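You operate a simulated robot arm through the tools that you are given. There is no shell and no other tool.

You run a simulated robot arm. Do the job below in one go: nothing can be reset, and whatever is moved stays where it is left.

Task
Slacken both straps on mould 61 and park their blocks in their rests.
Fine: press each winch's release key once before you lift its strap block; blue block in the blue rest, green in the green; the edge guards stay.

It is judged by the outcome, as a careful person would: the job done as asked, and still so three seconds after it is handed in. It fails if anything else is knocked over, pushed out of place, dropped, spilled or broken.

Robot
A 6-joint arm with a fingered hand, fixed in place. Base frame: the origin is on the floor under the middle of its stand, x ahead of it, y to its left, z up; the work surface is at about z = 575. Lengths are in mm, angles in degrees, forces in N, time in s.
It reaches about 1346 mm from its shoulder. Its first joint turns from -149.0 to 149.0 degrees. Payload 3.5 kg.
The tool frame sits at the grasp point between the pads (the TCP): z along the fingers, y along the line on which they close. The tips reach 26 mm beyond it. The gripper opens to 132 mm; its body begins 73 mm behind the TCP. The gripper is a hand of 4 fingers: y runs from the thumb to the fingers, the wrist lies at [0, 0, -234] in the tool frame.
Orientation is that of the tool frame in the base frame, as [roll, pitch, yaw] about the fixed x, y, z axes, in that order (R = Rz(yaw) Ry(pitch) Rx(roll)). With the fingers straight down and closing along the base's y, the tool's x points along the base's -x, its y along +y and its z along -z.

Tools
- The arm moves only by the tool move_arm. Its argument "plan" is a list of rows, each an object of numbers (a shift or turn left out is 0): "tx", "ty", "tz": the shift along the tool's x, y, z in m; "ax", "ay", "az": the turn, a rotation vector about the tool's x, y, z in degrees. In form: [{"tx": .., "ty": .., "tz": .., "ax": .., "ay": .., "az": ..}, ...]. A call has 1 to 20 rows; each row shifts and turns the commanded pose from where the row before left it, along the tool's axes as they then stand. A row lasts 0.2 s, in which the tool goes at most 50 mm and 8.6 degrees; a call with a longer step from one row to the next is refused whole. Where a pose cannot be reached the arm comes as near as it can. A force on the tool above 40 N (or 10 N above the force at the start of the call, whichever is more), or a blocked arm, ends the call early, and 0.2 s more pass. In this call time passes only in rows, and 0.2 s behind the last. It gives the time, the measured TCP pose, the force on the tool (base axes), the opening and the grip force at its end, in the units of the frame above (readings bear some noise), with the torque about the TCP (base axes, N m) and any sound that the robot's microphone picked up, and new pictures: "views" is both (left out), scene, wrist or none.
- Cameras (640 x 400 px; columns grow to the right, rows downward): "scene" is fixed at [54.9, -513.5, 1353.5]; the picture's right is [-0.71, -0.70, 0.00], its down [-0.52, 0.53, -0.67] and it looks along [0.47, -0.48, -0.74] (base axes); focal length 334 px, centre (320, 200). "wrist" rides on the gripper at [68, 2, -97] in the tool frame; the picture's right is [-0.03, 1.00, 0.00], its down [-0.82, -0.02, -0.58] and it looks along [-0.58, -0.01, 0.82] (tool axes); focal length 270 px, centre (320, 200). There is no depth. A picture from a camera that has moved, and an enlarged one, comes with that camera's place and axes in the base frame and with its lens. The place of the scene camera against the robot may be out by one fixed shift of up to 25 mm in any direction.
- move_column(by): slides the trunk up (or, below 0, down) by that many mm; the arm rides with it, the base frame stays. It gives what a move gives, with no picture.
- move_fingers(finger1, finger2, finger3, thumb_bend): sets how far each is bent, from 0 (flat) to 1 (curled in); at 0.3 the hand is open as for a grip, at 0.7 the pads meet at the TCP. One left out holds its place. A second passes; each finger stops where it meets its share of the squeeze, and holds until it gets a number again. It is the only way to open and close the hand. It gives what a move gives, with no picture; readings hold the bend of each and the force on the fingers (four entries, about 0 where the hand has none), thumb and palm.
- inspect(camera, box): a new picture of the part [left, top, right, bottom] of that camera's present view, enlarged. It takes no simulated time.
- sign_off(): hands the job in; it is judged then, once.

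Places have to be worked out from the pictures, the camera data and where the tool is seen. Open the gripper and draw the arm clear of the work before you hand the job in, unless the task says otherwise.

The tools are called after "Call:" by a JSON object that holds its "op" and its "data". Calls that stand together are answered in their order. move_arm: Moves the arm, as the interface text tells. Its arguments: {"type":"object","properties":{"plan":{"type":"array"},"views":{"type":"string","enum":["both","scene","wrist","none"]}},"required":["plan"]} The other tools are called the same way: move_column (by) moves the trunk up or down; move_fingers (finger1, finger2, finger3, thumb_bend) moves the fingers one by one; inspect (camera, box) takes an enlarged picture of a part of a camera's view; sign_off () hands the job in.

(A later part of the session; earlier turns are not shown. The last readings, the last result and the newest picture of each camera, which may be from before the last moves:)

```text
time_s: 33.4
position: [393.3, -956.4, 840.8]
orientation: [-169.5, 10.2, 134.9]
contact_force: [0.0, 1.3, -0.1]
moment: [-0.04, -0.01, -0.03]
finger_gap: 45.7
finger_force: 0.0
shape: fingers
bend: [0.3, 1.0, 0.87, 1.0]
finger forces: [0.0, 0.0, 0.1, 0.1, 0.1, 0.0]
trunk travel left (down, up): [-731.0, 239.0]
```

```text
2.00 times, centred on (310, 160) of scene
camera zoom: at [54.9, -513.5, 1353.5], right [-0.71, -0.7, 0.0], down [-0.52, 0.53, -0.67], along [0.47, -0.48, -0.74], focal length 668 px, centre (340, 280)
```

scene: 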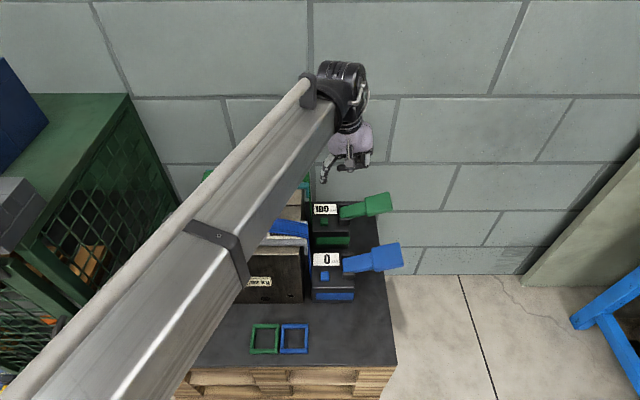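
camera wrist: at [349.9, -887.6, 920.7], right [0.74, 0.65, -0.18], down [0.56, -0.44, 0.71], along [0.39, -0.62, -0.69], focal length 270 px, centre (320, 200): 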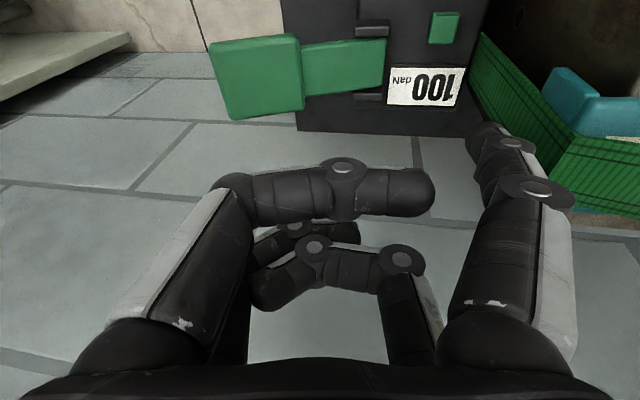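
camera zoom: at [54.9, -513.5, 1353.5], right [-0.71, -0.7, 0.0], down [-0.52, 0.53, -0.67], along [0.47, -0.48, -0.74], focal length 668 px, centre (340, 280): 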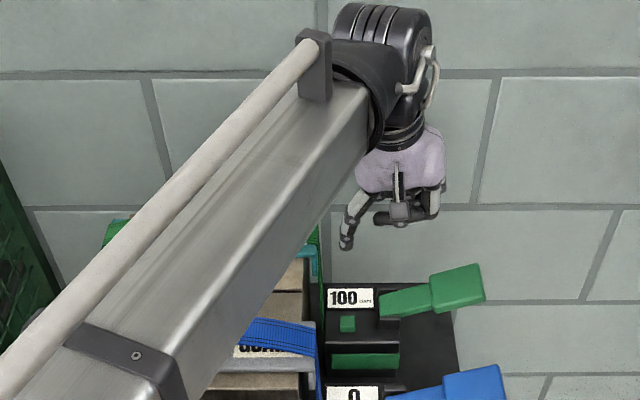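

The forearm beam passes above the mould with ample height for the remaining descent. I lower the trunk 95 mm so the tip stops about 40 mm above the green key.

Call:
{"op": "move_column", "data": {"by": -95}}

Call:
{"op": "inspect", "data": {"camera": "scene", "box": [150, 100, 410, 300]}}

Call:
{"op": "inspect", "data": {"camera": "wrist", "box": [320, 0, 640, 200]}}

```text
time_s: 34.6
position: [392.7, -956.2, 744.2]
orientation: [-169.6, 10.2, 135.1]
contact_force: [0.4, 0.0, 0.3]
moment: [-0.05, 0.0, 0.02]
finger_gap: 45.8
finger_force: 0.0
shape: fingers
bend: [0.3, 1.0, 0.87, 1.0]
finger forces: [0.0, 0.0, 0.1, 0.0, 0.0, 0.0]
trunk travel left (down, up): [-636.0, 334.0]
```

```text
2.00 times, centred on (280, 200) of scene
camera zoom: at [54.9, -513.5, 1353.5], right [-0.71, -0.7, 0.0], down [-0.52, 0.53, -0.67], along [0.47, -0.48, -0.74], focal length 668 px, centre (400, 200)
```

zoom: 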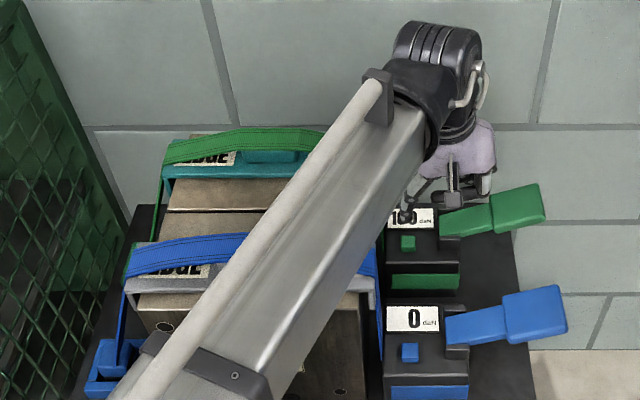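

```text
2.00 times, centred on (480, 100) of wrist
camera zoom: at [346.9, -884.0, 825.8], right [0.74, 0.65, -0.17], down [0.56, -0.44, 0.71], along [0.39, -0.62, -0.69], focal length 541 px, centre (0, 400)
```

zoom: 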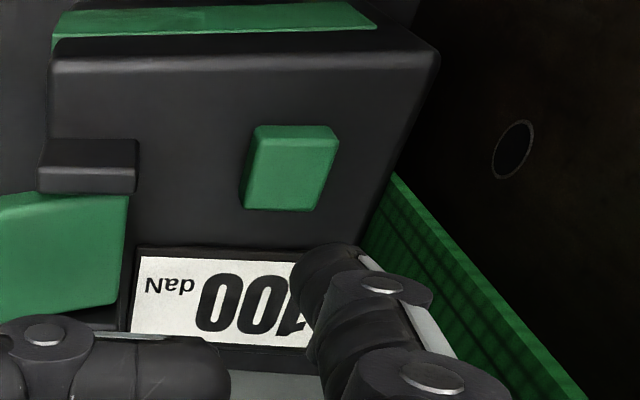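

The predicted tip position matches the picture and sits over the green key. I lower by 30 mm, then continue in small steps.

Call:
{"op": "move_column", "data": {"by": -30}}

Call:
{"op": "inspect", "data": {"camera": "wrist", "box": [320, 0, 640, 200]}}

Call:
{"op": "inspect", "data": {"camera": "scene", "box": [290, 170, 400, 260]}}

```text
time_s: 35.4
position: [393.0, -956.7, 715.0]
orientation: [-169.5, 10.2, 134.9]
contact_force: [0.4, -1.2, 0.3]
moment: [0.04, 0.0, 0.03]
finger_gap: 45.8
finger_force: 0.0
shape: fingers
bend: [0.3, 1.0, 0.87, 1.0]
finger forces: [0.0, 0.0, 0.0, 0.0, 0.0, 0.0]
trunk travel left (down, up): [-606.0, 364.0]
```

```text
2.00 times, centred on (480, 100) of wrist
camera zoom: at [346.8, -883.9, 795.8], right [0.74, 0.65, -0.17], down [0.56, -0.44, 0.71], along [0.39, -0.62, -0.68], focal length 541 px, centre (0, 400)
```

zoom: 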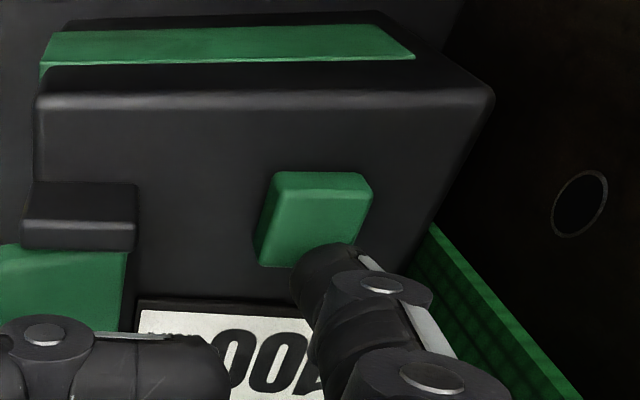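

```text
4.44 times, centred on (345, 215) of scene
camera zoom: at [54.9, -513.5, 1353.5], right [-0.71, -0.7, 0.0], down [-0.52, 0.53, -0.67], along [0.47, -0.48, -0.74], focal length 1484 px, centre (209, 133)
```

zoom: 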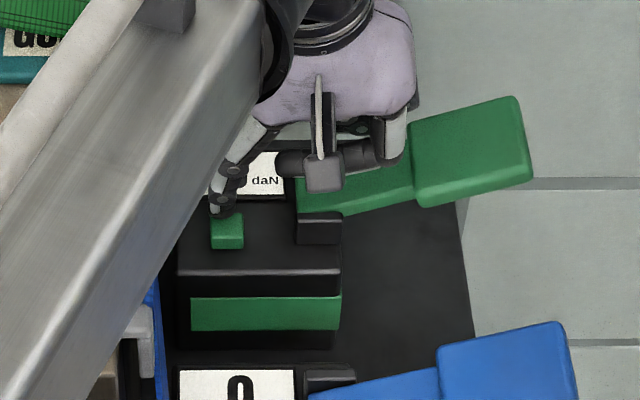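

The fingertip will land nearly centred on the key after about 10–12 mm more. I lower by 7 mm, then in 2–3 mm steps watching the force.

Call:
{"op": "move_column", "data": {"by": -7}}

```text
time_s: 36.0
position: [392.6, -956.8, 708.3]
orientation: [-169.5, 10.1, 134.9]
contact_force: [0.1, -0.2, 1.7]
moment: [0.11, -0.05, 0.01]
finger_gap: 45.7
finger_force: 1.2
shape: fingers
bend: [0.3, 1.0, 0.87, 1.0]
finger forces: [2.1, 0.0, 0.0, 0.0, 0.1, 0.0]
trunk travel left (down, up): [-599.0, 371.0]
heard: click
```

A light contact of 2 N already gave a click. I check the display before doing anything more.

Call:
{"op": "inspect", "data": {"camera": "scene", "box": [290, 170, 400, 260]}}

Call:
{"op": "inspect", "data": {"camera": "wrist", "box": [320, 0, 640, 200]}}

```text
4.44 times, centred on (345, 215) of scene
camera zoom: at [54.9, -513.5, 1353.5], right [-0.71, -0.7, 0.0], down [-0.52, 0.53, -0.67], along [0.47, -0.48, -0.74], focal length 1484 px, centre (209, 133)
```

zoom: 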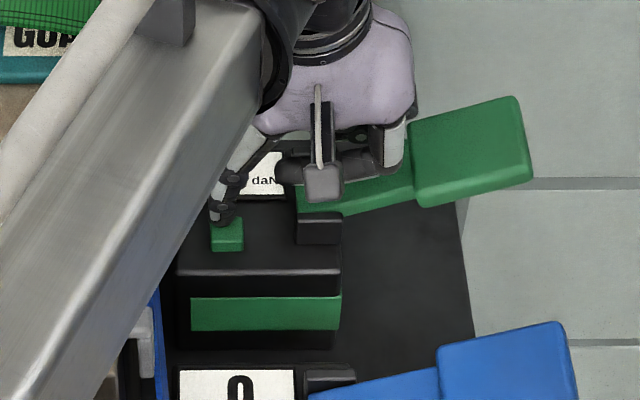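

```text
2.00 times, centred on (480, 100) of wrist
camera zoom: at [346.8, -883.9, 788.9], right [0.74, 0.65, -0.17], down [0.56, -0.44, 0.71], along [0.39, -0.62, -0.68], focal length 541 px, centre (0, 400)
```

zoom: 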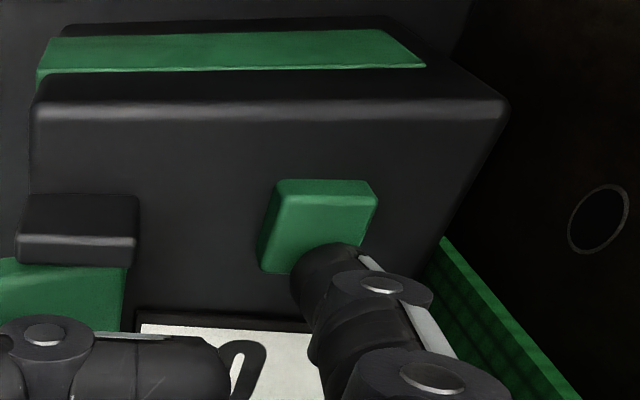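

The display appears to read a single "0". I raise the trunk straight up and verify.

Call:
{"op": "move_column", "data": {"by": 60}}

Call:
{"op": "inspect", "data": {"camera": "wrist", "box": [320, 0, 640, 200]}}

Call:
{"op": "inspect", "data": {"camera": "scene", "box": [130, 130, 410, 310]}}

```text
time_s: 37.0
position: [393.0, -956.1, 766.7]
orientation: [-169.5, 10.2, 135.1]
contact_force: [-0.1, 0.4, 0.3]
moment: [-0.01, -0.01, 0.02]
finger_gap: 45.9
finger_force: 0.1
shape: fingers
bend: [0.3, 1.0, 0.87, 1.0]
finger forces: [0.0, 0.0, 0.0, 0.0, 0.0, 0.0]
trunk travel left (down, up): [-659.0, 311.0]
```

```text
2.00 times, centred on (480, 100) of wrist
camera zoom: at [346.9, -884.0, 848.7], right [0.74, 0.65, -0.17], down [0.56, -0.44, 0.71], along [0.39, -0.62, -0.69], focal length 541 px, centre (0, 400)
```

zoom: 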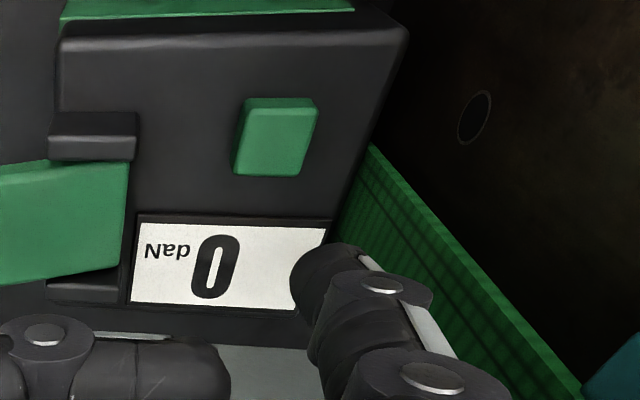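

```text
2.22 times, centred on (270, 220) of scene
camera zoom: at [54.9, -513.5, 1353.5], right [-0.71, -0.7, 0.0], down [-0.52, 0.53, -0.67], along [0.47, -0.48, -0.74], focal length 742 px, centre (431, 156)
```

zoom: 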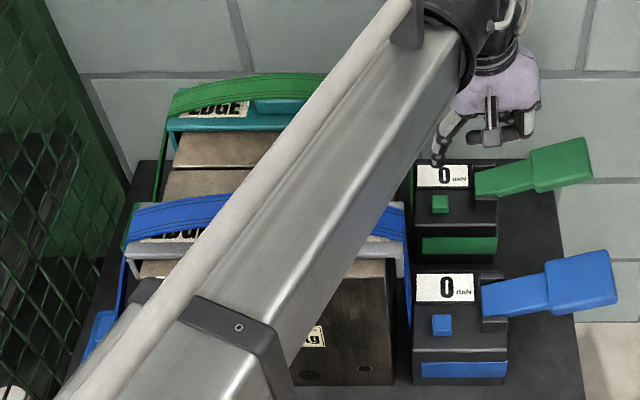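

Both winches read 0 daN with keys released. I raise the trunk 230 mm to travel height before moving across.

Call:
{"op": "move_column", "data": {"by": 230}}

```text
time_s: 39.4
position: [392.9, -956.6, 998.1]
orientation: [-169.5, 10.3, 135.0]
contact_force: [0.0, 0.0, 0.0]
moment: [0.01, -0.01, 0.02]
finger_gap: 45.8
finger_force: 0.1
shape: fingers
bend: [0.3, 1.0, 0.87, 1.0]
finger forces: [0.0, 0.0, 0.0, 0.0, 0.1, 0.0]
trunk travel left (down, up): [-889.0, 81.0]
```

At travel height. I straighten the hand, go back to the open area in front and turn to heading 180° so the wrist camera can view both strap blocks on the left.

Call:
{"op": "move_arm", "data": {"plan": [{"ax": -5}, {"ax": -5}, {"ay": 5}, {"ay": 5}, {"tx": 0.0283, "ty": 0.0348}, {"tx": 0.0283, "ty": 0.0348}, {"tx": 0.0283, "ty": 0.0348}, {"tx": 0.0283, "ty": 0.0348}, {"tx": 0.0283, "ty": 0.0348}, {"tx": 0.0283, "ty": 0.0348}, {"tx": 0.0283, "ty": 0.0348}, {"tx": 0.0283, "ty": 0.0348}, {"az": -7.5}, {"az": -7.5}, {"az": -7.5}, {"az": -7.5}, {"az": -7.5}, {"az": -7.5}]}}

```text
time_s: 43.2
position: [430.2, -599.7, 990.4]
orientation: [-179.5, -0.2, -180.0]
contact_force: [-0.4, 0.3, 0.0]
moment: [0.02, 0.01, 0.02]
finger_gap: 45.6
finger_force: 0.1
shape: fingers
bend: [0.3, 1.0, 0.87, 1.0]
finger forces: [0.0, 0.0, 0.0, 0.1, 0.1, 0.0]
out of reach, approached as far as the arm can: row 2, 4, 11
trunk travel left (down, up): [-889.0, 81.0]
camera wrist: at [362.3, -597.8, 1087.0], right [0.02, 1.0, -0.01], down [0.82, -0.02, 0.57], along [0.57, -0.02, -0.82], focal length 270 px, centre (320, 200)
```

scene: 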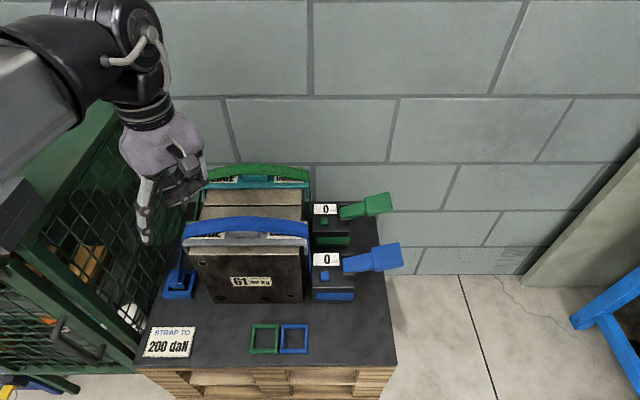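
wrist: 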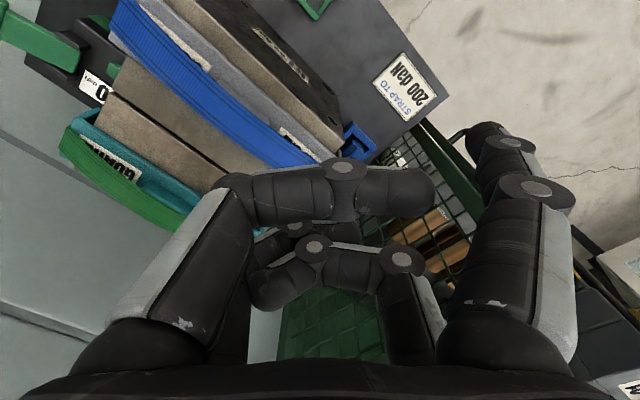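

Both displays confirm 0 from the scene camera. I now untangle and open all the fingers, thumb side first.

Call:
{"op": "move_fingers", "data": {"finger3": 0.3, "thumb_bend": 0.3}}

Call:
{"op": "move_fingers", "data": {"finger2": 0.3}}

Call:
{"op": "inspect", "data": {"camera": "scene", "box": [120, 140, 320, 320]}}

Call:
{"op": "inspect", "data": {"camera": "wrist", "box": [200, 60, 480, 260]}}

Call:
{"op": "inspect", "data": {"camera": "scene", "box": [140, 230, 230, 310]}}

```text
time_s: 44.2
position: [430.2, -599.5, 990.2]
orientation: [-179.4, -0.2, 180.0]
contact_force: [0.7, 0.5, 0.4]
moment: [-0.02, -0.03, 0.0]
finger_gap: 133.1
finger_force: 0.0
shape: fingers
bend: [0.3, 1.0, 0.3, 0.3]
finger forces: [0.0, 0.0, 0.1, 0.0, 0.0, 0.0]
trunk travel left (down, up): [-889.0, 81.0]
```

```text
time_s: 45.2
position: [429.7, -600.4, 990.9]
orientation: [-179.4, -0.1, 179.9]
contact_force: [-0.1, 0.3, 0.2]
moment: [0.0, -0.02, 0.03]
finger_gap: 132.8
finger_force: 0.1
shape: fingers
bend: [0.3, 0.3, 0.3, 0.3]
finger forces: [0.0, 0.1, 0.1, 0.0, 0.1, 0.1]
trunk travel left (down, up): [-889.0, 81.0]
```

```text
2.22 times, centred on (220, 230) of scene
camera zoom: at [54.9, -513.5, 1353.5], right [-0.71, -0.7, 0.0], down [-0.52, 0.53, -0.67], along [0.47, -0.48, -0.74], focal length 742 px, centre (542, 133)
```

zoom: 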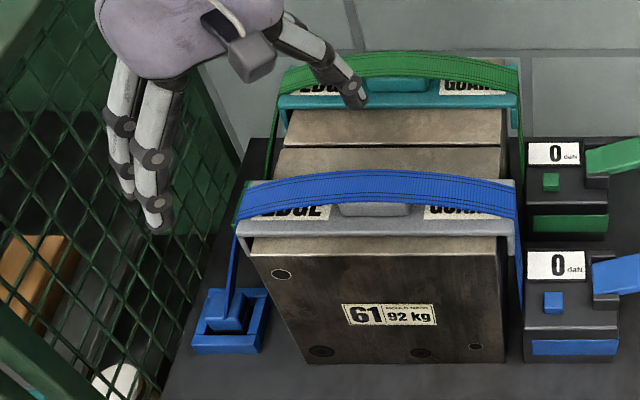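

```text
2.00 times, centred on (340, 160) of wrist
camera zoom: at [362.4, -597.6, 1087.0], right [0.03, 1.0, -0.01], down [0.82, -0.02, 0.57], along [0.57, -0.02, -0.82], focal length 541 px, centre (280, 280)
```

zoom: 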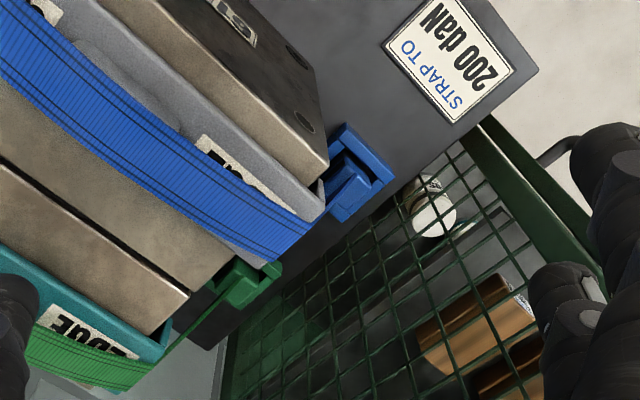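

```text
5.00 times, centred on (185, 270) of scene
camera zoom: at [54.9, -513.5, 1353.5], right [-0.71, -0.7, 0.0], down [-0.52, 0.53, -0.67], along [0.47, -0.48, -0.74], focal length 1670 px, centre (995, -150)
```

zoom: 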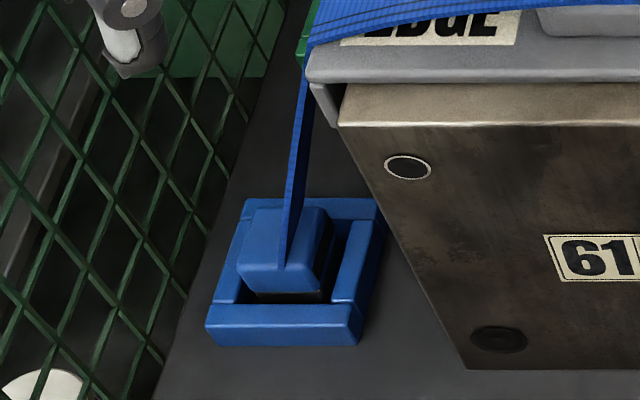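

The slackened straps still hang from their blocks, and the blue block sits in a slot roughly 140 mm wide between the mould and the tall cage, so I need accurate measurements. I raise the trunk first, then go to a viewpoint in front of the slot.

Call:
{"op": "move_column", "data": {"by": 75}}

```text
time_s: 46.3
position: [430.2, -601.0, 1065.1]
orientation: [-179.4, -0.2, 179.9]
contact_force: [-0.1, 0.0, -0.1]
moment: [0.01, 0.0, 0.0]
finger_gap: 133.3
finger_force: 0.1
shape: fingers
bend: [0.3, 0.3, 0.3, 0.3]
finger forces: [0.0, 0.0, 0.0, 0.1, 0.0, 0.1]
trunk travel left (down, up): [-964.0, 6.0]
```

Now level to about [425, −384] and turn to heading 135°, looking into the slot.

Call:
{"op": "move_arm", "data": {"plan": [{"tx": 0.001, "ty": 0.0434}, {"tx": 0.001, "ty": 0.0434}, {"tx": 0.001, "ty": 0.0434}, {"tx": 0.001, "ty": 0.0434}, {"tx": 0.001, "ty": 0.0434}, {"az": 7.5}, {"az": 7.5}, {"az": 7.5}, {"az": 7.5}, {"az": 7.5}, {"az": 7.5}]}}

```text
time_s: 48.7
position: [425.4, -382.8, 1065.0]
orientation: [-179.5, 0.2, 134.8]
contact_force: [0.1, -0.2, 0.1]
moment: [0.04, 0.0, -0.01]
finger_gap: 133.3
finger_force: 0.1
shape: fingers
bend: [0.3, 0.3, 0.3, 0.3]
finger forces: [0.0, 0.0, 0.1, 0.0, 0.0, 0.0]
trunk travel left (down, up): [-964.0, 6.0]
camera wrist: at [379.2, -332.8, 1161.5], right [0.73, 0.69, -0.01], down [0.56, -0.59, 0.58], along [0.39, -0.43, -0.81], focal length 270 px, centre (320, 200)
```

scene: 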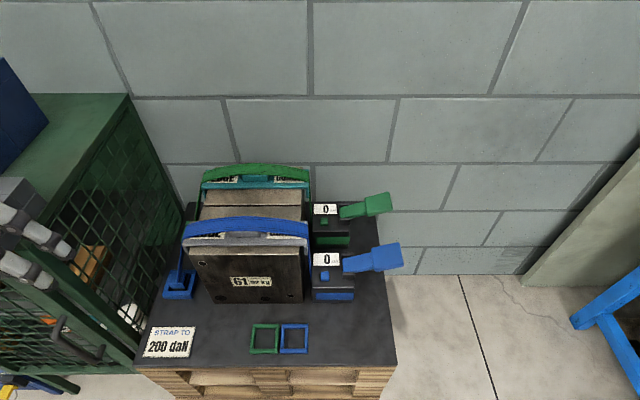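
wrist: 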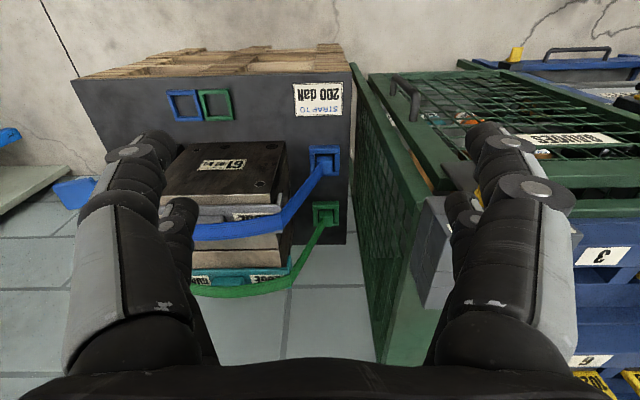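

This gives a clear view of both straps, their cleats and the cage. I enlarge it.

Call:
{"op": "inspect", "data": {"camera": "wrist", "box": [240, 70, 480, 300]}}

Call:
{"op": "inspect", "data": {"camera": "wrist", "box": [280, 130, 370, 250]}}

Call:
{"op": "inspect", "data": {"camera": "wrist", "box": [340, 40, 640, 380]}}

```text
1.74 times, centred on (360, 185) of wrist
camera zoom: at [379.2, -332.8, 1161.5], right [0.73, 0.69, -0.01], down [0.56, -0.59, 0.58], along [0.39, -0.43, -0.81], focal length 470 px, centre (250, 226)
```

zoom: 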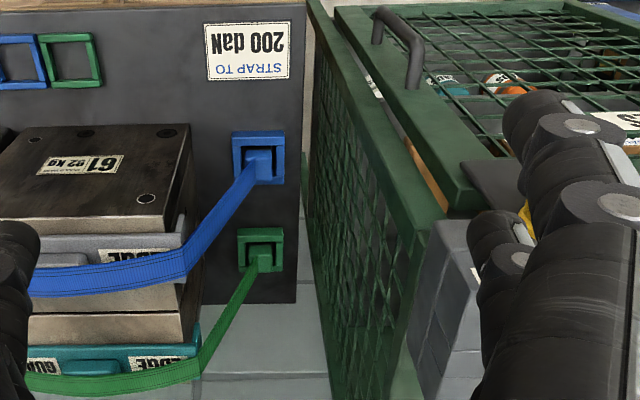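

```text
3.33 times, centred on (325, 190) of wrist
camera zoom: at [379.2, -332.8, 1161.5], right [0.73, 0.69, -0.01], down [0.56, -0.59, 0.58], along [0.39, -0.43, -0.81], focal length 901 px, centre (303, 233)
```

zoom: 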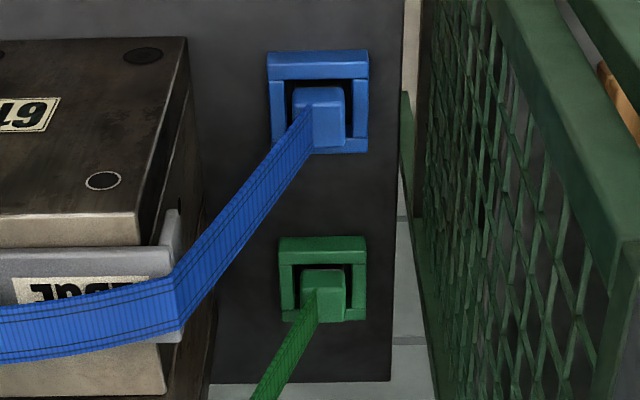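

```text
1.18 times, centred on (490, 210) of wrist
camera zoom: at [379.2, -332.8, 1161.5], right [0.73, 0.69, -0.01], down [0.56, -0.59, 0.58], along [0.39, -0.43, -0.81], focal length 318 px, centre (120, 188)
```

zoom: 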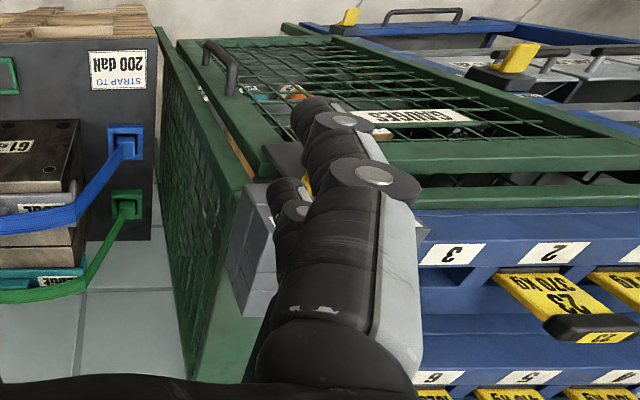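

The cage face turns out to be about 105 mm left of the blue block, so a near-vertical grasp fits. Before planning it, I test in the air how finger2/finger3 look when pinched to block width.

Call:
{"op": "move_fingers", "data": {"finger1": 0.42, "thumb_bend": 0.42, "finger2": 0.59, "finger3": 0.59}}

Call:
{"op": "inspect", "data": {"camera": "wrist", "box": [0, 0, 640, 400]}}

Call:
{"op": "inspect", "data": {"camera": "wrist", "box": [120, 90, 520, 340]}}

```text
time_s: 49.7
position: [424.5, -383.3, 1064.3]
orientation: [-179.5, 0.1, 134.9]
contact_force: [0.0, -0.5, -0.1]
moment: [0.02, -0.01, -0.01]
finger_gap: 93.7
finger_force: 0.0
shape: fingers
bend: [0.42, 0.59, 0.59, 0.42]
finger forces: [0.0, 0.0, 0.0, 0.0, 0.0, 0.1]
trunk travel left (down, up): [-964.0, 6.0]
```

```text
1.00 times, centred on (320, 200) of wrist (not enlarged: the box is as wide or as high as the picture)
camera zoom: at [379.1, -332.9, 1161.5], right [0.73, 0.69, -0.01], down [0.56, -0.59, 0.58], along [0.39, -0.43, -0.81], focal length 270 px, centre (320, 200)
```

zoom: 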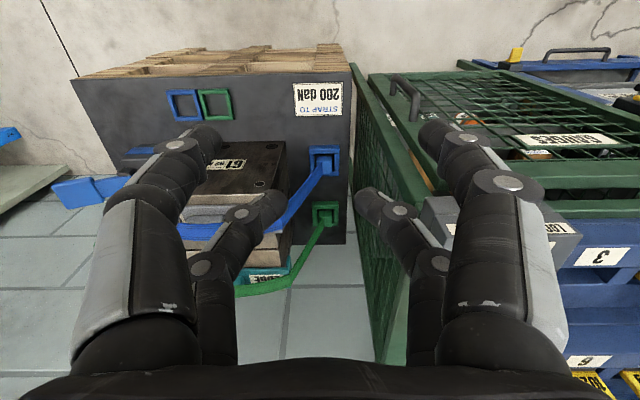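

```text
1.60 times, centred on (320, 215) of wrist
camera zoom: at [379.1, -332.9, 1161.5], right [0.73, 0.69, -0.01], down [0.56, -0.59, 0.58], along [0.39, -0.43, -0.81], focal length 432 px, centre (320, 176)
```

zoom: 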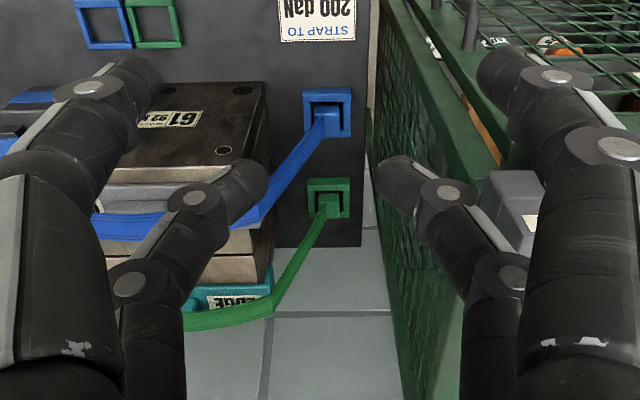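

Finger gap follows roughly 132−319·(bend−0.3) mm, and at block width the fingertips lean inwards. I move level to a point in front of the slot and then lower to look closely at the blue block's height.

Call:
{"op": "move_arm", "data": {"plan": [{"tx": -0.0403}, {"tx": -0.0403}, {"tx": -0.0403}], "views": "none"}}

```text
time_s: 50.5
position: [512.2, -469.7, 1065.7]
orientation: [-179.5, 0.3, 134.9]
contact_force: [-0.4, -0.1, -0.2]
moment: [-0.01, -0.02, 0.01]
finger_gap: 93.7
finger_force: 0.1
shape: fingers
bend: [0.42, 0.59, 0.59, 0.42]
finger forces: [0.0, 0.0, 0.0, 0.1, 0.0, 0.0]
trunk travel left (down, up): [-964.0, 6.0]
```

The move was clean. I lower the trunk by 200 mm (hand stays in front of the mould, clear of the cage) and look.

Call:
{"op": "move_column", "data": {"by": -200}}

Call:
{"op": "inspect", "data": {"camera": "wrist", "box": [0, 0, 640, 400]}}

Call:
{"op": "inspect", "data": {"camera": "wrist", "box": [250, 40, 410, 160]}}

Call:
{"op": "inspect", "data": {"camera": "scene", "box": [0, 0, 640, 400]}}

```text
time_s: 52.7
position: [511.4, -469.1, 865.2]
orientation: [-179.5, 0.2, 134.9]
contact_force: [0.7, 0.4, -0.5]
moment: [0.01, 0.01, -0.04]
finger_gap: 93.7
finger_force: 0.0
shape: fingers
bend: [0.42, 0.59, 0.59, 0.42]
finger forces: [0.0, 0.1, 0.0, 0.0, 0.0, 0.0]
trunk travel left (down, up): [-764.0, 206.0]
```

```text
1.00 times, centred on (320, 200) of wrist (not enlarged: the box is as wide or as high as the picture)
camera zoom: at [464.4, -418.8, 961.6], right [0.73, 0.69, -0.01], down [0.56, -0.59, 0.58], along [0.39, -0.43, -0.81], focal length 270 px, centre (320, 200)
```

zoom: 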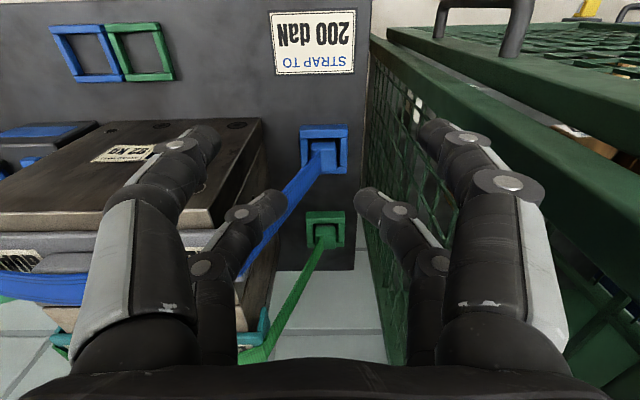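

```text
3.33 times, centred on (330, 100) of wrist
camera zoom: at [464.4, -418.8, 961.6], right [0.73, 0.69, -0.01], down [0.56, -0.59, 0.58], along [0.39, -0.43, -0.81], focal length 901 px, centre (287, 533)
```

zoom: 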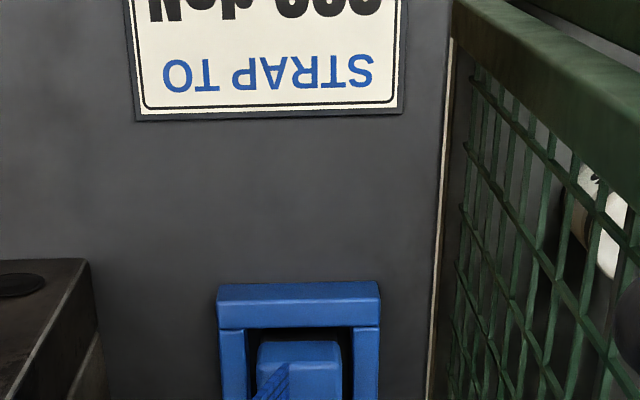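

```text
1.00 times, centred on (320, 200) of scene (not enlarged: the box is as wide or as high as the picture)
camera zoom: at [54.9, -513.5, 1353.5], right [-0.71, -0.7, 0.0], down [-0.52, 0.53, -0.67], along [0.47, -0.48, -0.74], focal length 334 px, centre (320, 200)
```

zoom: 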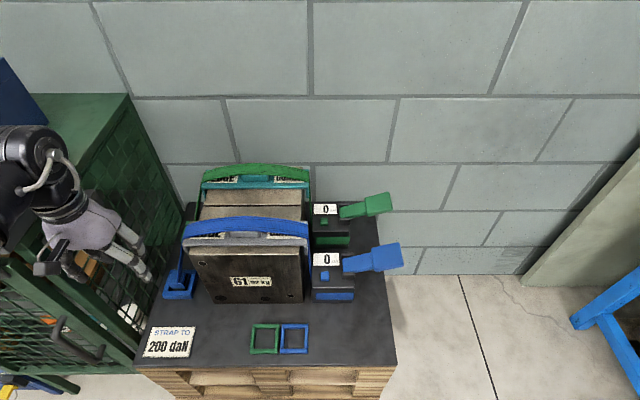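

The hand is clear of everything. I enlarge the region with both cleats.

Call:
{"op": "inspect", "data": {"camera": "wrist", "box": [270, 110, 380, 190]}}

Call:
{"op": "inspect", "data": {"camera": "wrist", "box": [270, 190, 380, 270]}}

```text
5.00 times, centred on (325, 150) of wrist
camera zoom: at [464.4, -418.8, 961.6], right [0.73, 0.69, -0.01], down [0.56, -0.59, 0.58], along [0.39, -0.43, -0.81], focal length 1351 px, centre (295, 450)
```

zoom: 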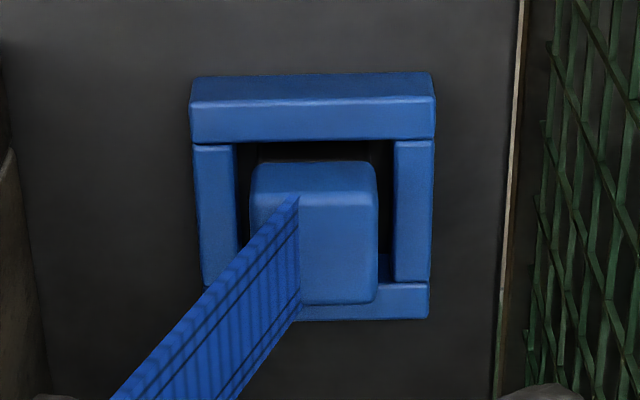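

```text
5.00 times, centred on (325, 230) of wrist
camera zoom: at [464.4, -418.8, 961.6], right [0.73, 0.69, -0.01], down [0.56, -0.59, 0.58], along [0.39, -0.43, -0.81], focal length 1351 px, centre (295, 50)
```

zoom: 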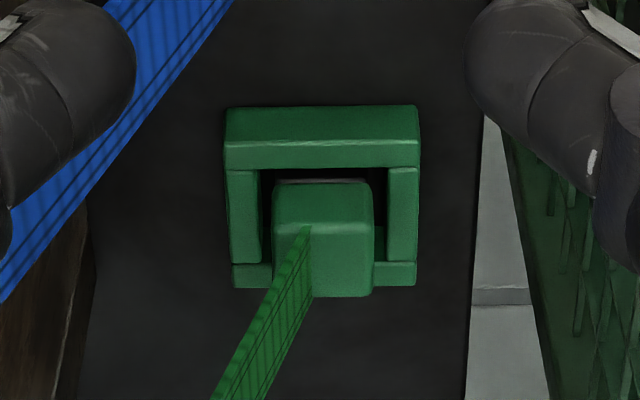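

The close-up shows the blue cleat (about 70 mm outside, rim top z≈600) and the block (about 35 mm square, top z≈622) centred near [586, −543]. I'll grip it diagonally with all four fingertips, so I pre-shape the fingers and turn to heading 90°, which puts the camera on the free front-left side.

Call:
{"op": "move_fingers", "data": {"finger1": 0.53, "finger2": 0.53, "finger3": 0.53, "thumb_bend": 0.53}}

Call:
{"op": "move_arm", "data": {"plan": [{"az": 7.5}, {"az": 7.5}, {"az": 7.5}, {"az": 7.5}, {"az": 7.5}, {"az": 7.5}]}}

```text
time_s: 53.7
position: [510.7, -469.2, 865.5]
orientation: [-179.6, 0.1, 134.8]
contact_force: [0.2, 0.1, 0.0]
moment: [-0.06, 0.04, 0.0]
finger_gap: 56.4
finger_force: 0.1
shape: fingers
bend: [0.53, 0.53, 0.53, 0.53]
finger forces: [0.0, 0.0, 0.0, 0.1, 0.0, 0.0]
trunk travel left (down, up): [-764.0, 206.0]
```

```text
time_s: 55.1
position: [510.8, -468.8, 865.9]
orientation: [-179.9, 0.4, 89.8]
contact_force: [-0.3, -0.2, -0.5]
moment: [0.0, 0.02, 0.01]
finger_gap: 56.6
finger_force: 0.0
shape: fingers
bend: [0.53, 0.53, 0.53, 0.53]
finger forces: [0.0, 0.0, 0.0, 0.0, 0.1, 0.0]
trunk travel left (down, up): [-764.0, 206.0]
camera wrist: at [513.5, -400.2, 961.2], right [1.0, -0.03, 0.0], down [-0.02, -0.81, 0.58], along [-0.02, -0.58, -0.81], focal length 270 px, centre (320, 200)
```

scene: 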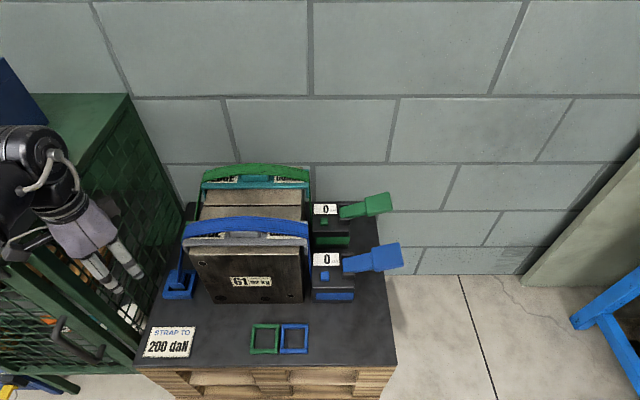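
wrist: 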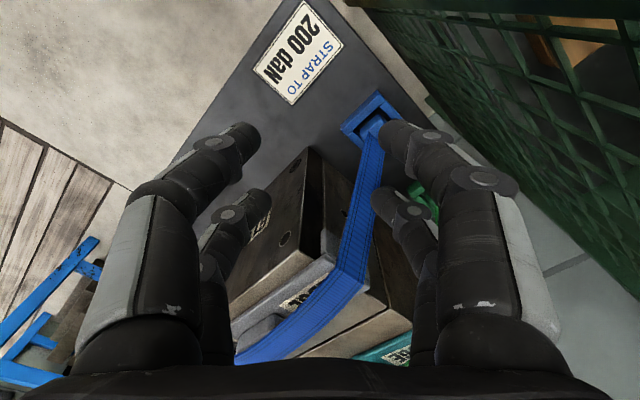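

Heading 90° works. I now move level to above the blue block, fingertips at z≈838.

Call:
{"op": "move_arm", "data": {"plan": [{"tx": -0.0247, "ty": 0.0251}, {"tx": -0.0247, "ty": 0.0251}, {"tx": -0.0247, "ty": 0.0251}]}}

```text
time_s: 55.9
position: [585.8, -544.5, 864.3]
orientation: [-179.8, 0.5, 89.9]
contact_force: [-0.1, 0.7, 0.3]
moment: [0.01, 0.0, 0.01]
finger_gap: 56.4
finger_force: 0.1
shape: fingers
bend: [0.53, 0.53, 0.53, 0.53]
finger forces: [0.1, 0.0, 0.0, 0.0, 0.0, 0.0]
trunk travel left (down, up): [-764.0, 206.0]
camera wrist: at [588.6, -475.5, 961.1], right [1.0, -0.03, 0.0], down [-0.02, -0.81, 0.58], along [-0.02, -0.58, -0.81], focal length 270 px, centre (320, 200)
```

scene: 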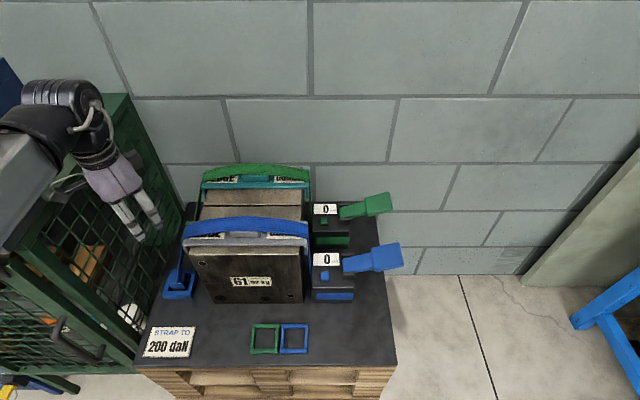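
wrist: 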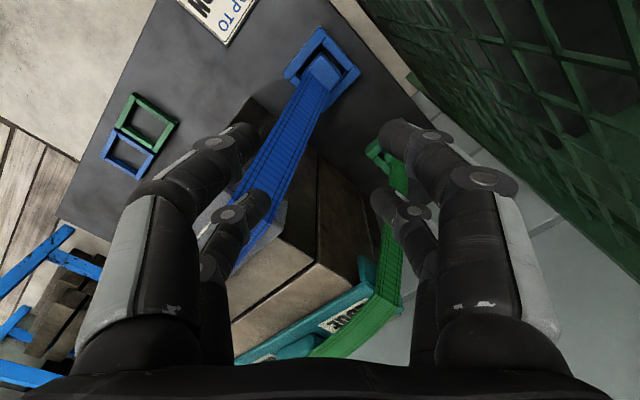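

The block appears almost exactly on the hand's axis. I enlarge to measure the residual offset.

Call:
{"op": "inspect", "data": {"camera": "wrist", "box": [260, 20, 400, 120]}}

Call:
{"op": "inspect", "data": {"camera": "scene", "box": [20, 60, 240, 320]}}

```text
4.00 times, centred on (330, 70) of wrist
camera zoom: at [588.6, -475.5, 961.1], right [1.0, -0.03, 0.0], down [-0.02, -0.81, 0.58], along [-0.02, -0.58, -0.81], focal length 1081 px, centre (280, 720)
```

zoom: 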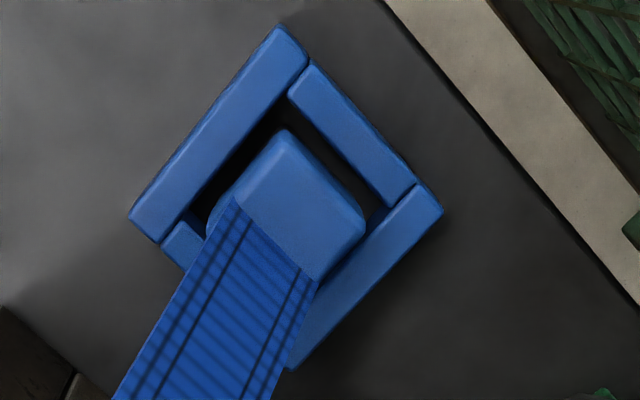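

```text
1.54 times, centred on (130, 190) of scene
camera zoom: at [54.9, -513.5, 1353.5], right [-0.71, -0.7, 0.0], down [-0.52, 0.53, -0.67], along [0.47, -0.48, -0.74], focal length 514 px, centre (612, 215)
```

zoom: 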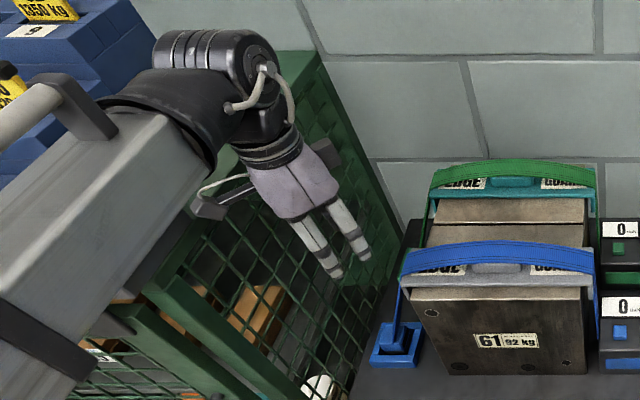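

The offset is about 1–3 mm, so I trim by 0.7/2.5 mm. Boom and wrist have room on both sides for the descent.

Call:
{"op": "move_arm", "data": {"plan": [{"tx": 0.0025, "ty": 0.0007}], "views": "none"}}

```text
time_s: 56.3
position: [586.5, -540.9, 864.5]
orientation: [-179.8, 0.5, 89.9]
contact_force: [0.4, 0.2, -0.5]
moment: [0.01, 0.01, 0.04]
finger_gap: 56.4
finger_force: 0.1
shape: fingers
bend: [0.53, 0.53, 0.53, 0.53]
finger forces: [0.0, 0.0, 0.1, 0.1, 0.0, 0.0]
trunk travel left (down, up): [-764.0, 206.0]
```

Position [586.5, −541]. I lower in stages, watching for any contact with the strap; first 80 mm.

Call:
{"op": "move_column", "data": {"by": -80}}

Call:
{"op": "inspect", "data": {"camera": "wrist", "box": [0, 0, 640, 400]}}

Call:
{"op": "inspect", "data": {"camera": "scene", "box": [20, 60, 240, 320]}}

```text
time_s: 57.4
position: [586.6, -541.9, 786.8]
orientation: [-179.8, 0.5, 89.9]
contact_force: [0.0, 0.3, 0.2]
moment: [-0.02, 0.02, 0.0]
finger_gap: 56.2
finger_force: 0.1
shape: fingers
bend: [0.53, 0.53, 0.53, 0.53]
finger forces: [0.0, 0.0, 0.0, 0.0, 0.0, 0.1]
trunk travel left (down, up): [-684.0, 286.0]
```

```text
1.00 times, centred on (320, 200) of wrist (not enlarged: the box is as wide or as high as the picture)
camera zoom: at [588.9, -472.1, 881.2], right [1.0, -0.03, 0.0], down [-0.02, -0.81, 0.58], along [-0.02, -0.58, -0.81], focal length 270 px, centre (320, 200)
```

zoom: 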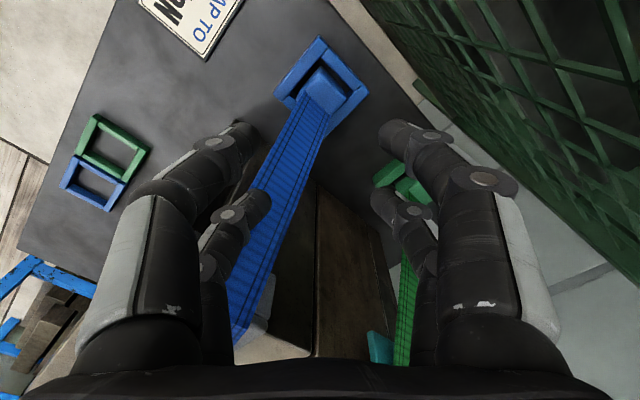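

```text
1.54 times, centred on (130, 190) of scene
camera zoom: at [54.9, -513.5, 1353.5], right [-0.71, -0.7, 0.0], down [-0.52, 0.53, -0.67], along [0.47, -0.48, -0.74], focal length 514 px, centre (612, 215)
```

zoom: 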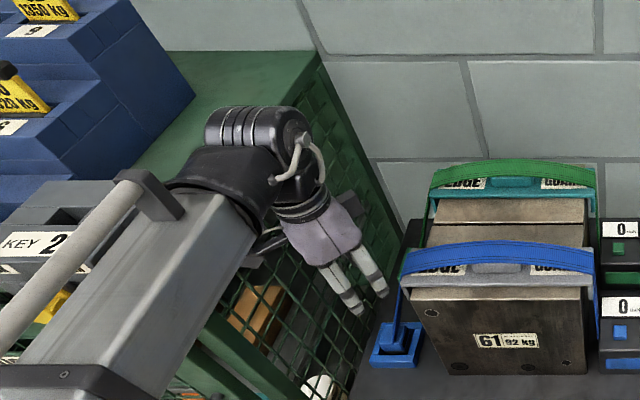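

No contact and the boom stays well right of the KEY box. I lower another 80 mm.

Call:
{"op": "move_column", "data": {"by": -80}}

Call:
{"op": "inspect", "data": {"camera": "wrist", "box": [0, 0, 640, 400]}}

Call:
{"op": "inspect", "data": {"camera": "scene", "box": [20, 60, 240, 320]}}

```text
time_s: 58.6
position: [586.2, -541.2, 706.2]
orientation: [-179.8, 0.5, 89.9]
contact_force: [-0.3, 0.2, 0.0]
moment: [0.0, 0.03, 0.04]
finger_gap: 56.2
finger_force: 0.0
shape: fingers
bend: [0.53, 0.53, 0.53, 0.53]
finger forces: [0.0, 0.0, 0.0, 0.1, 0.1, 0.0]
trunk travel left (down, up): [-604.0, 366.0]
```

```text
1.00 times, centred on (320, 200) of wrist (not enlarged: the box is as wide or as high as the picture)
camera zoom: at [588.9, -472.1, 801.2], right [1.0, -0.03, 0.0], down [-0.02, -0.81, 0.58], along [-0.02, -0.58, -0.81], focal length 270 px, centre (320, 200)
```

zoom: 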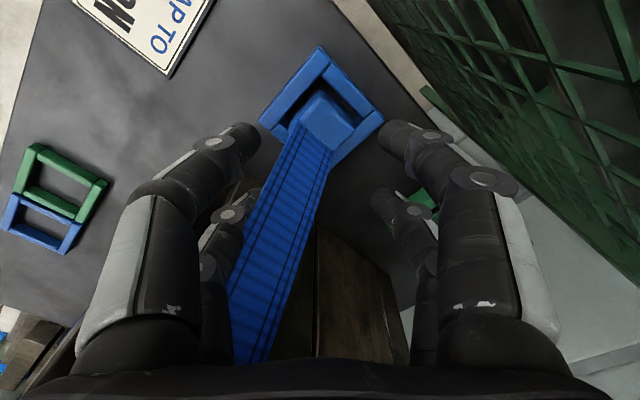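

```text
1.54 times, centred on (130, 190) of scene
camera zoom: at [54.9, -513.5, 1353.5], right [-0.71, -0.7, 0.0], down [-0.52, 0.53, -0.67], along [0.47, -0.48, -0.74], focal length 514 px, centre (612, 215)
```

zoom: 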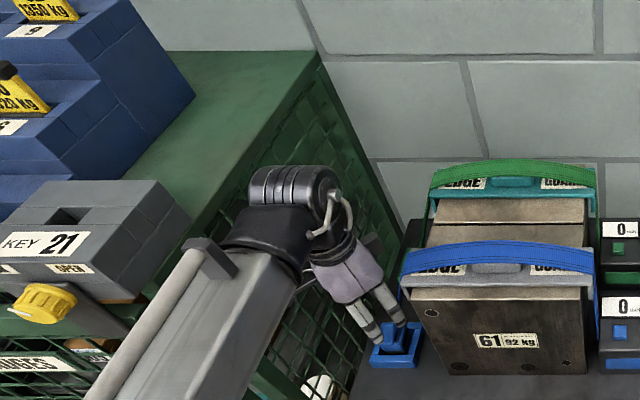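

Still no contact. I enlarge to check centring before the last part.

Call:
{"op": "inspect", "data": {"camera": "wrist", "box": [220, 30, 420, 170]}}

Call:
{"op": "inspect", "data": {"camera": "scene", "box": [120, 200, 240, 310]}}

```text
2.86 times, centred on (320, 100) of wrist
camera zoom: at [588.9, -472.1, 801.2], right [1.0, -0.03, 0.0], down [-0.02, -0.81, 0.58], along [-0.02, -0.58, -0.81], focal length 772 px, centre (320, 486)
```

zoom: 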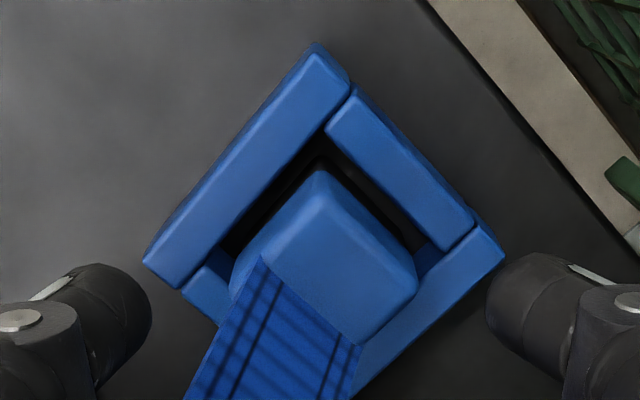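

```text
3.64 times, centred on (180, 255) of scene
camera zoom: at [54.9, -513.5, 1353.5], right [-0.71, -0.7, 0.0], down [-0.52, 0.53, -0.67], along [0.47, -0.48, -0.74], focal length 1214 px, centre (829, 0)
```

zoom: 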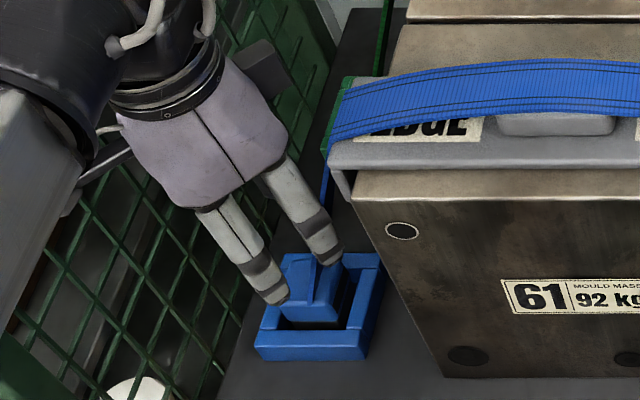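

The cleat centre is within 1.5 mm of the hand axis; I trim that and lower 55 mm, leaving the tips about at block-top height.

Call:
{"op": "move_arm", "data": {"plan": [{"tx": -0.0013, "ty": 0.0008}], "views": "none"}}

Call:
{"op": "move_column", "data": {"by": -55}}

Call:
{"op": "inspect", "data": {"camera": "wrist", "box": [120, 50, 520, 300]}}

Call:
{"op": "inspect", "data": {"camera": "scene", "box": [120, 200, 240, 310]}}

```text
time_s: 59.0
position: [589.2, -541.3, 704.8]
orientation: [-179.8, 0.5, 90.0]
contact_force: [-0.2, 0.3, -0.8]
moment: [-0.04, -0.03, -0.03]
finger_gap: 56.4
finger_force: 0.1
shape: fingers
bend: [0.53, 0.53, 0.53, 0.53]
finger forces: [0.1, 0.0, 0.0, 0.1, 0.1, 0.0]
trunk travel left (down, up): [-604.0, 366.0]
```

```text
time_s: 60.0
position: [587.1, -541.6, 650.6]
orientation: [-179.8, 0.4, 89.9]
contact_force: [-0.3, 0.6, 0.9]
moment: [0.0, -0.01, 0.01]
finger_gap: 56.4
finger_force: 0.1
shape: fingers
bend: [0.53, 0.53, 0.53, 0.53]
finger forces: [0.0, 0.1, 0.1, 0.0, 0.1, 0.0]
trunk travel left (down, up): [-549.0, 421.0]
```

```text
1.60 times, centred on (320, 175) of wrist
camera zoom: at [589.7, -473.4, 746.2], right [1.0, -0.03, 0.0], down [-0.02, -0.81, 0.58], along [-0.02, -0.58, -0.81], focal length 432 px, centre (320, 240)
```

zoom: 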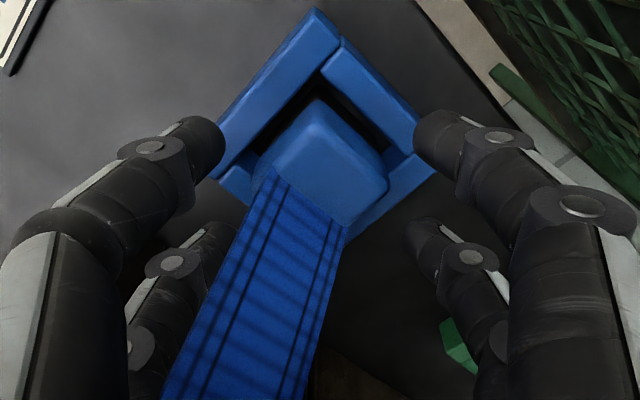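

```text
3.64 times, centred on (180, 255) of scene
camera zoom: at [54.9, -513.5, 1353.5], right [-0.71, -0.7, 0.0], down [-0.52, 0.53, -0.67], along [0.47, -0.48, -0.74], focal length 1214 px, centre (829, 0)
```

zoom: 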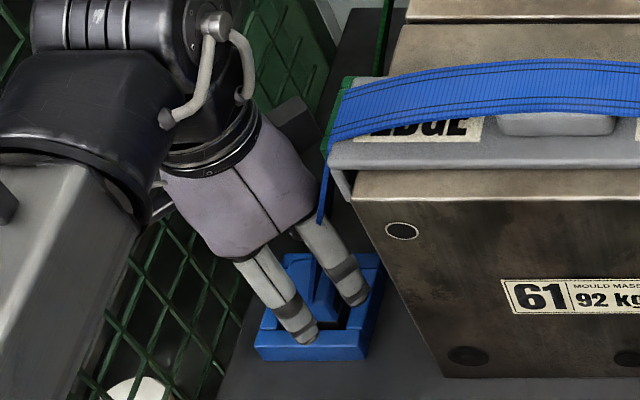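

Centred. I lower 12 mm, then in small steps, watching for the first touch of the rim.

Call:
{"op": "move_column", "data": {"by": -12}}

Call:
{"op": "inspect", "data": {"camera": "wrist", "box": [120, 50, 520, 300]}}

Call:
{"op": "inspect", "data": {"camera": "scene", "box": [150, 240, 220, 310]}}

```text
time_s: 60.6
position: [587.4, -542.6, 637.4]
orientation: [-179.7, 0.6, 89.9]
contact_force: [0.1, 0.0, 0.3]
moment: [-0.03, 0.02, -0.02]
finger_gap: 56.4
finger_force: 0.1
shape: fingers
bend: [0.53, 0.53, 0.53, 0.53]
finger forces: [0.0, 0.1, 0.0, 0.0, 0.0, 0.0]
trunk travel left (down, up): [-537.0, 433.0]
```

```text
1.60 times, centred on (320, 175) of wrist
camera zoom: at [589.7, -473.4, 734.1], right [1.0, -0.03, 0.0], down [-0.02, -0.81, 0.58], along [-0.02, -0.58, -0.81], focal length 432 px, centre (320, 240)
```

zoom: 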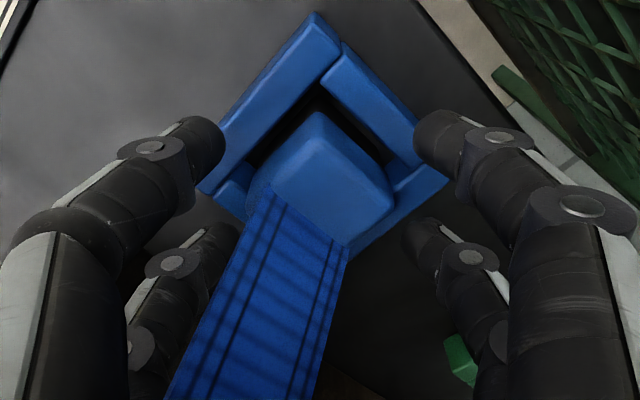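

```text
5.71 times, centred on (185, 275) of scene
camera zoom: at [54.9, -513.5, 1353.5], right [-0.71, -0.7, 0.0], down [-0.52, 0.53, -0.67], along [0.47, -0.48, -0.74], focal length 1908 px, centre (1091, -229)
```

zoom: 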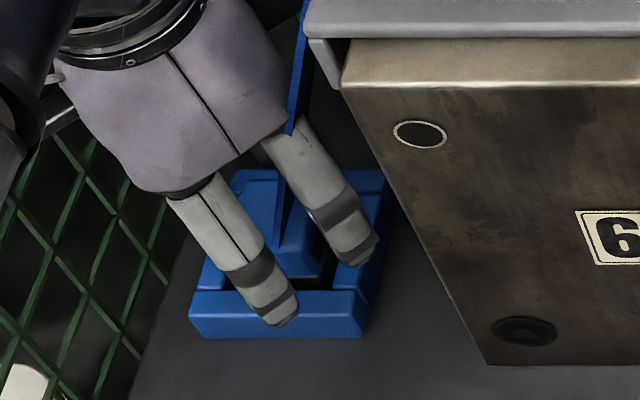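

Still free of contact. I lower 5 mm more to get a decent bite on the block sides.

Call:
{"op": "move_column", "data": {"by": -5}}

```text
time_s: 61.1
position: [587.5, -542.7, 632.4]
orientation: [-179.8, 0.5, 89.8]
contact_force: [-1.3, 0.3, -0.1]
moment: [0.01, -0.02, 0.0]
finger_gap: 56.1
finger_force: 0.0
shape: fingers
bend: [0.53, 0.53, 0.53, 0.53]
finger forces: [0.0, 0.0, 0.0, 0.0, 0.0, 0.0]
trunk travel left (down, up): [-532.0, 438.0]
```

No contact; 3 mm more.

Call:
{"op": "move_column", "data": {"by": -3}}

```text
time_s: 61.6
position: [587.8, -542.6, 630.2]
orientation: [-179.7, 0.4, 89.9]
contact_force: [0.1, 0.7, 0.5]
moment: [0.02, 0.0, -0.03]
finger_gap: 56.2
finger_force: 0.1
shape: fingers
bend: [0.53, 0.53, 0.53, 0.53]
finger forces: [0.0, 0.1, 0.0, 0.0, 0.0, 0.1]
trunk travel left (down, up): [-529.0, 441.0]
```

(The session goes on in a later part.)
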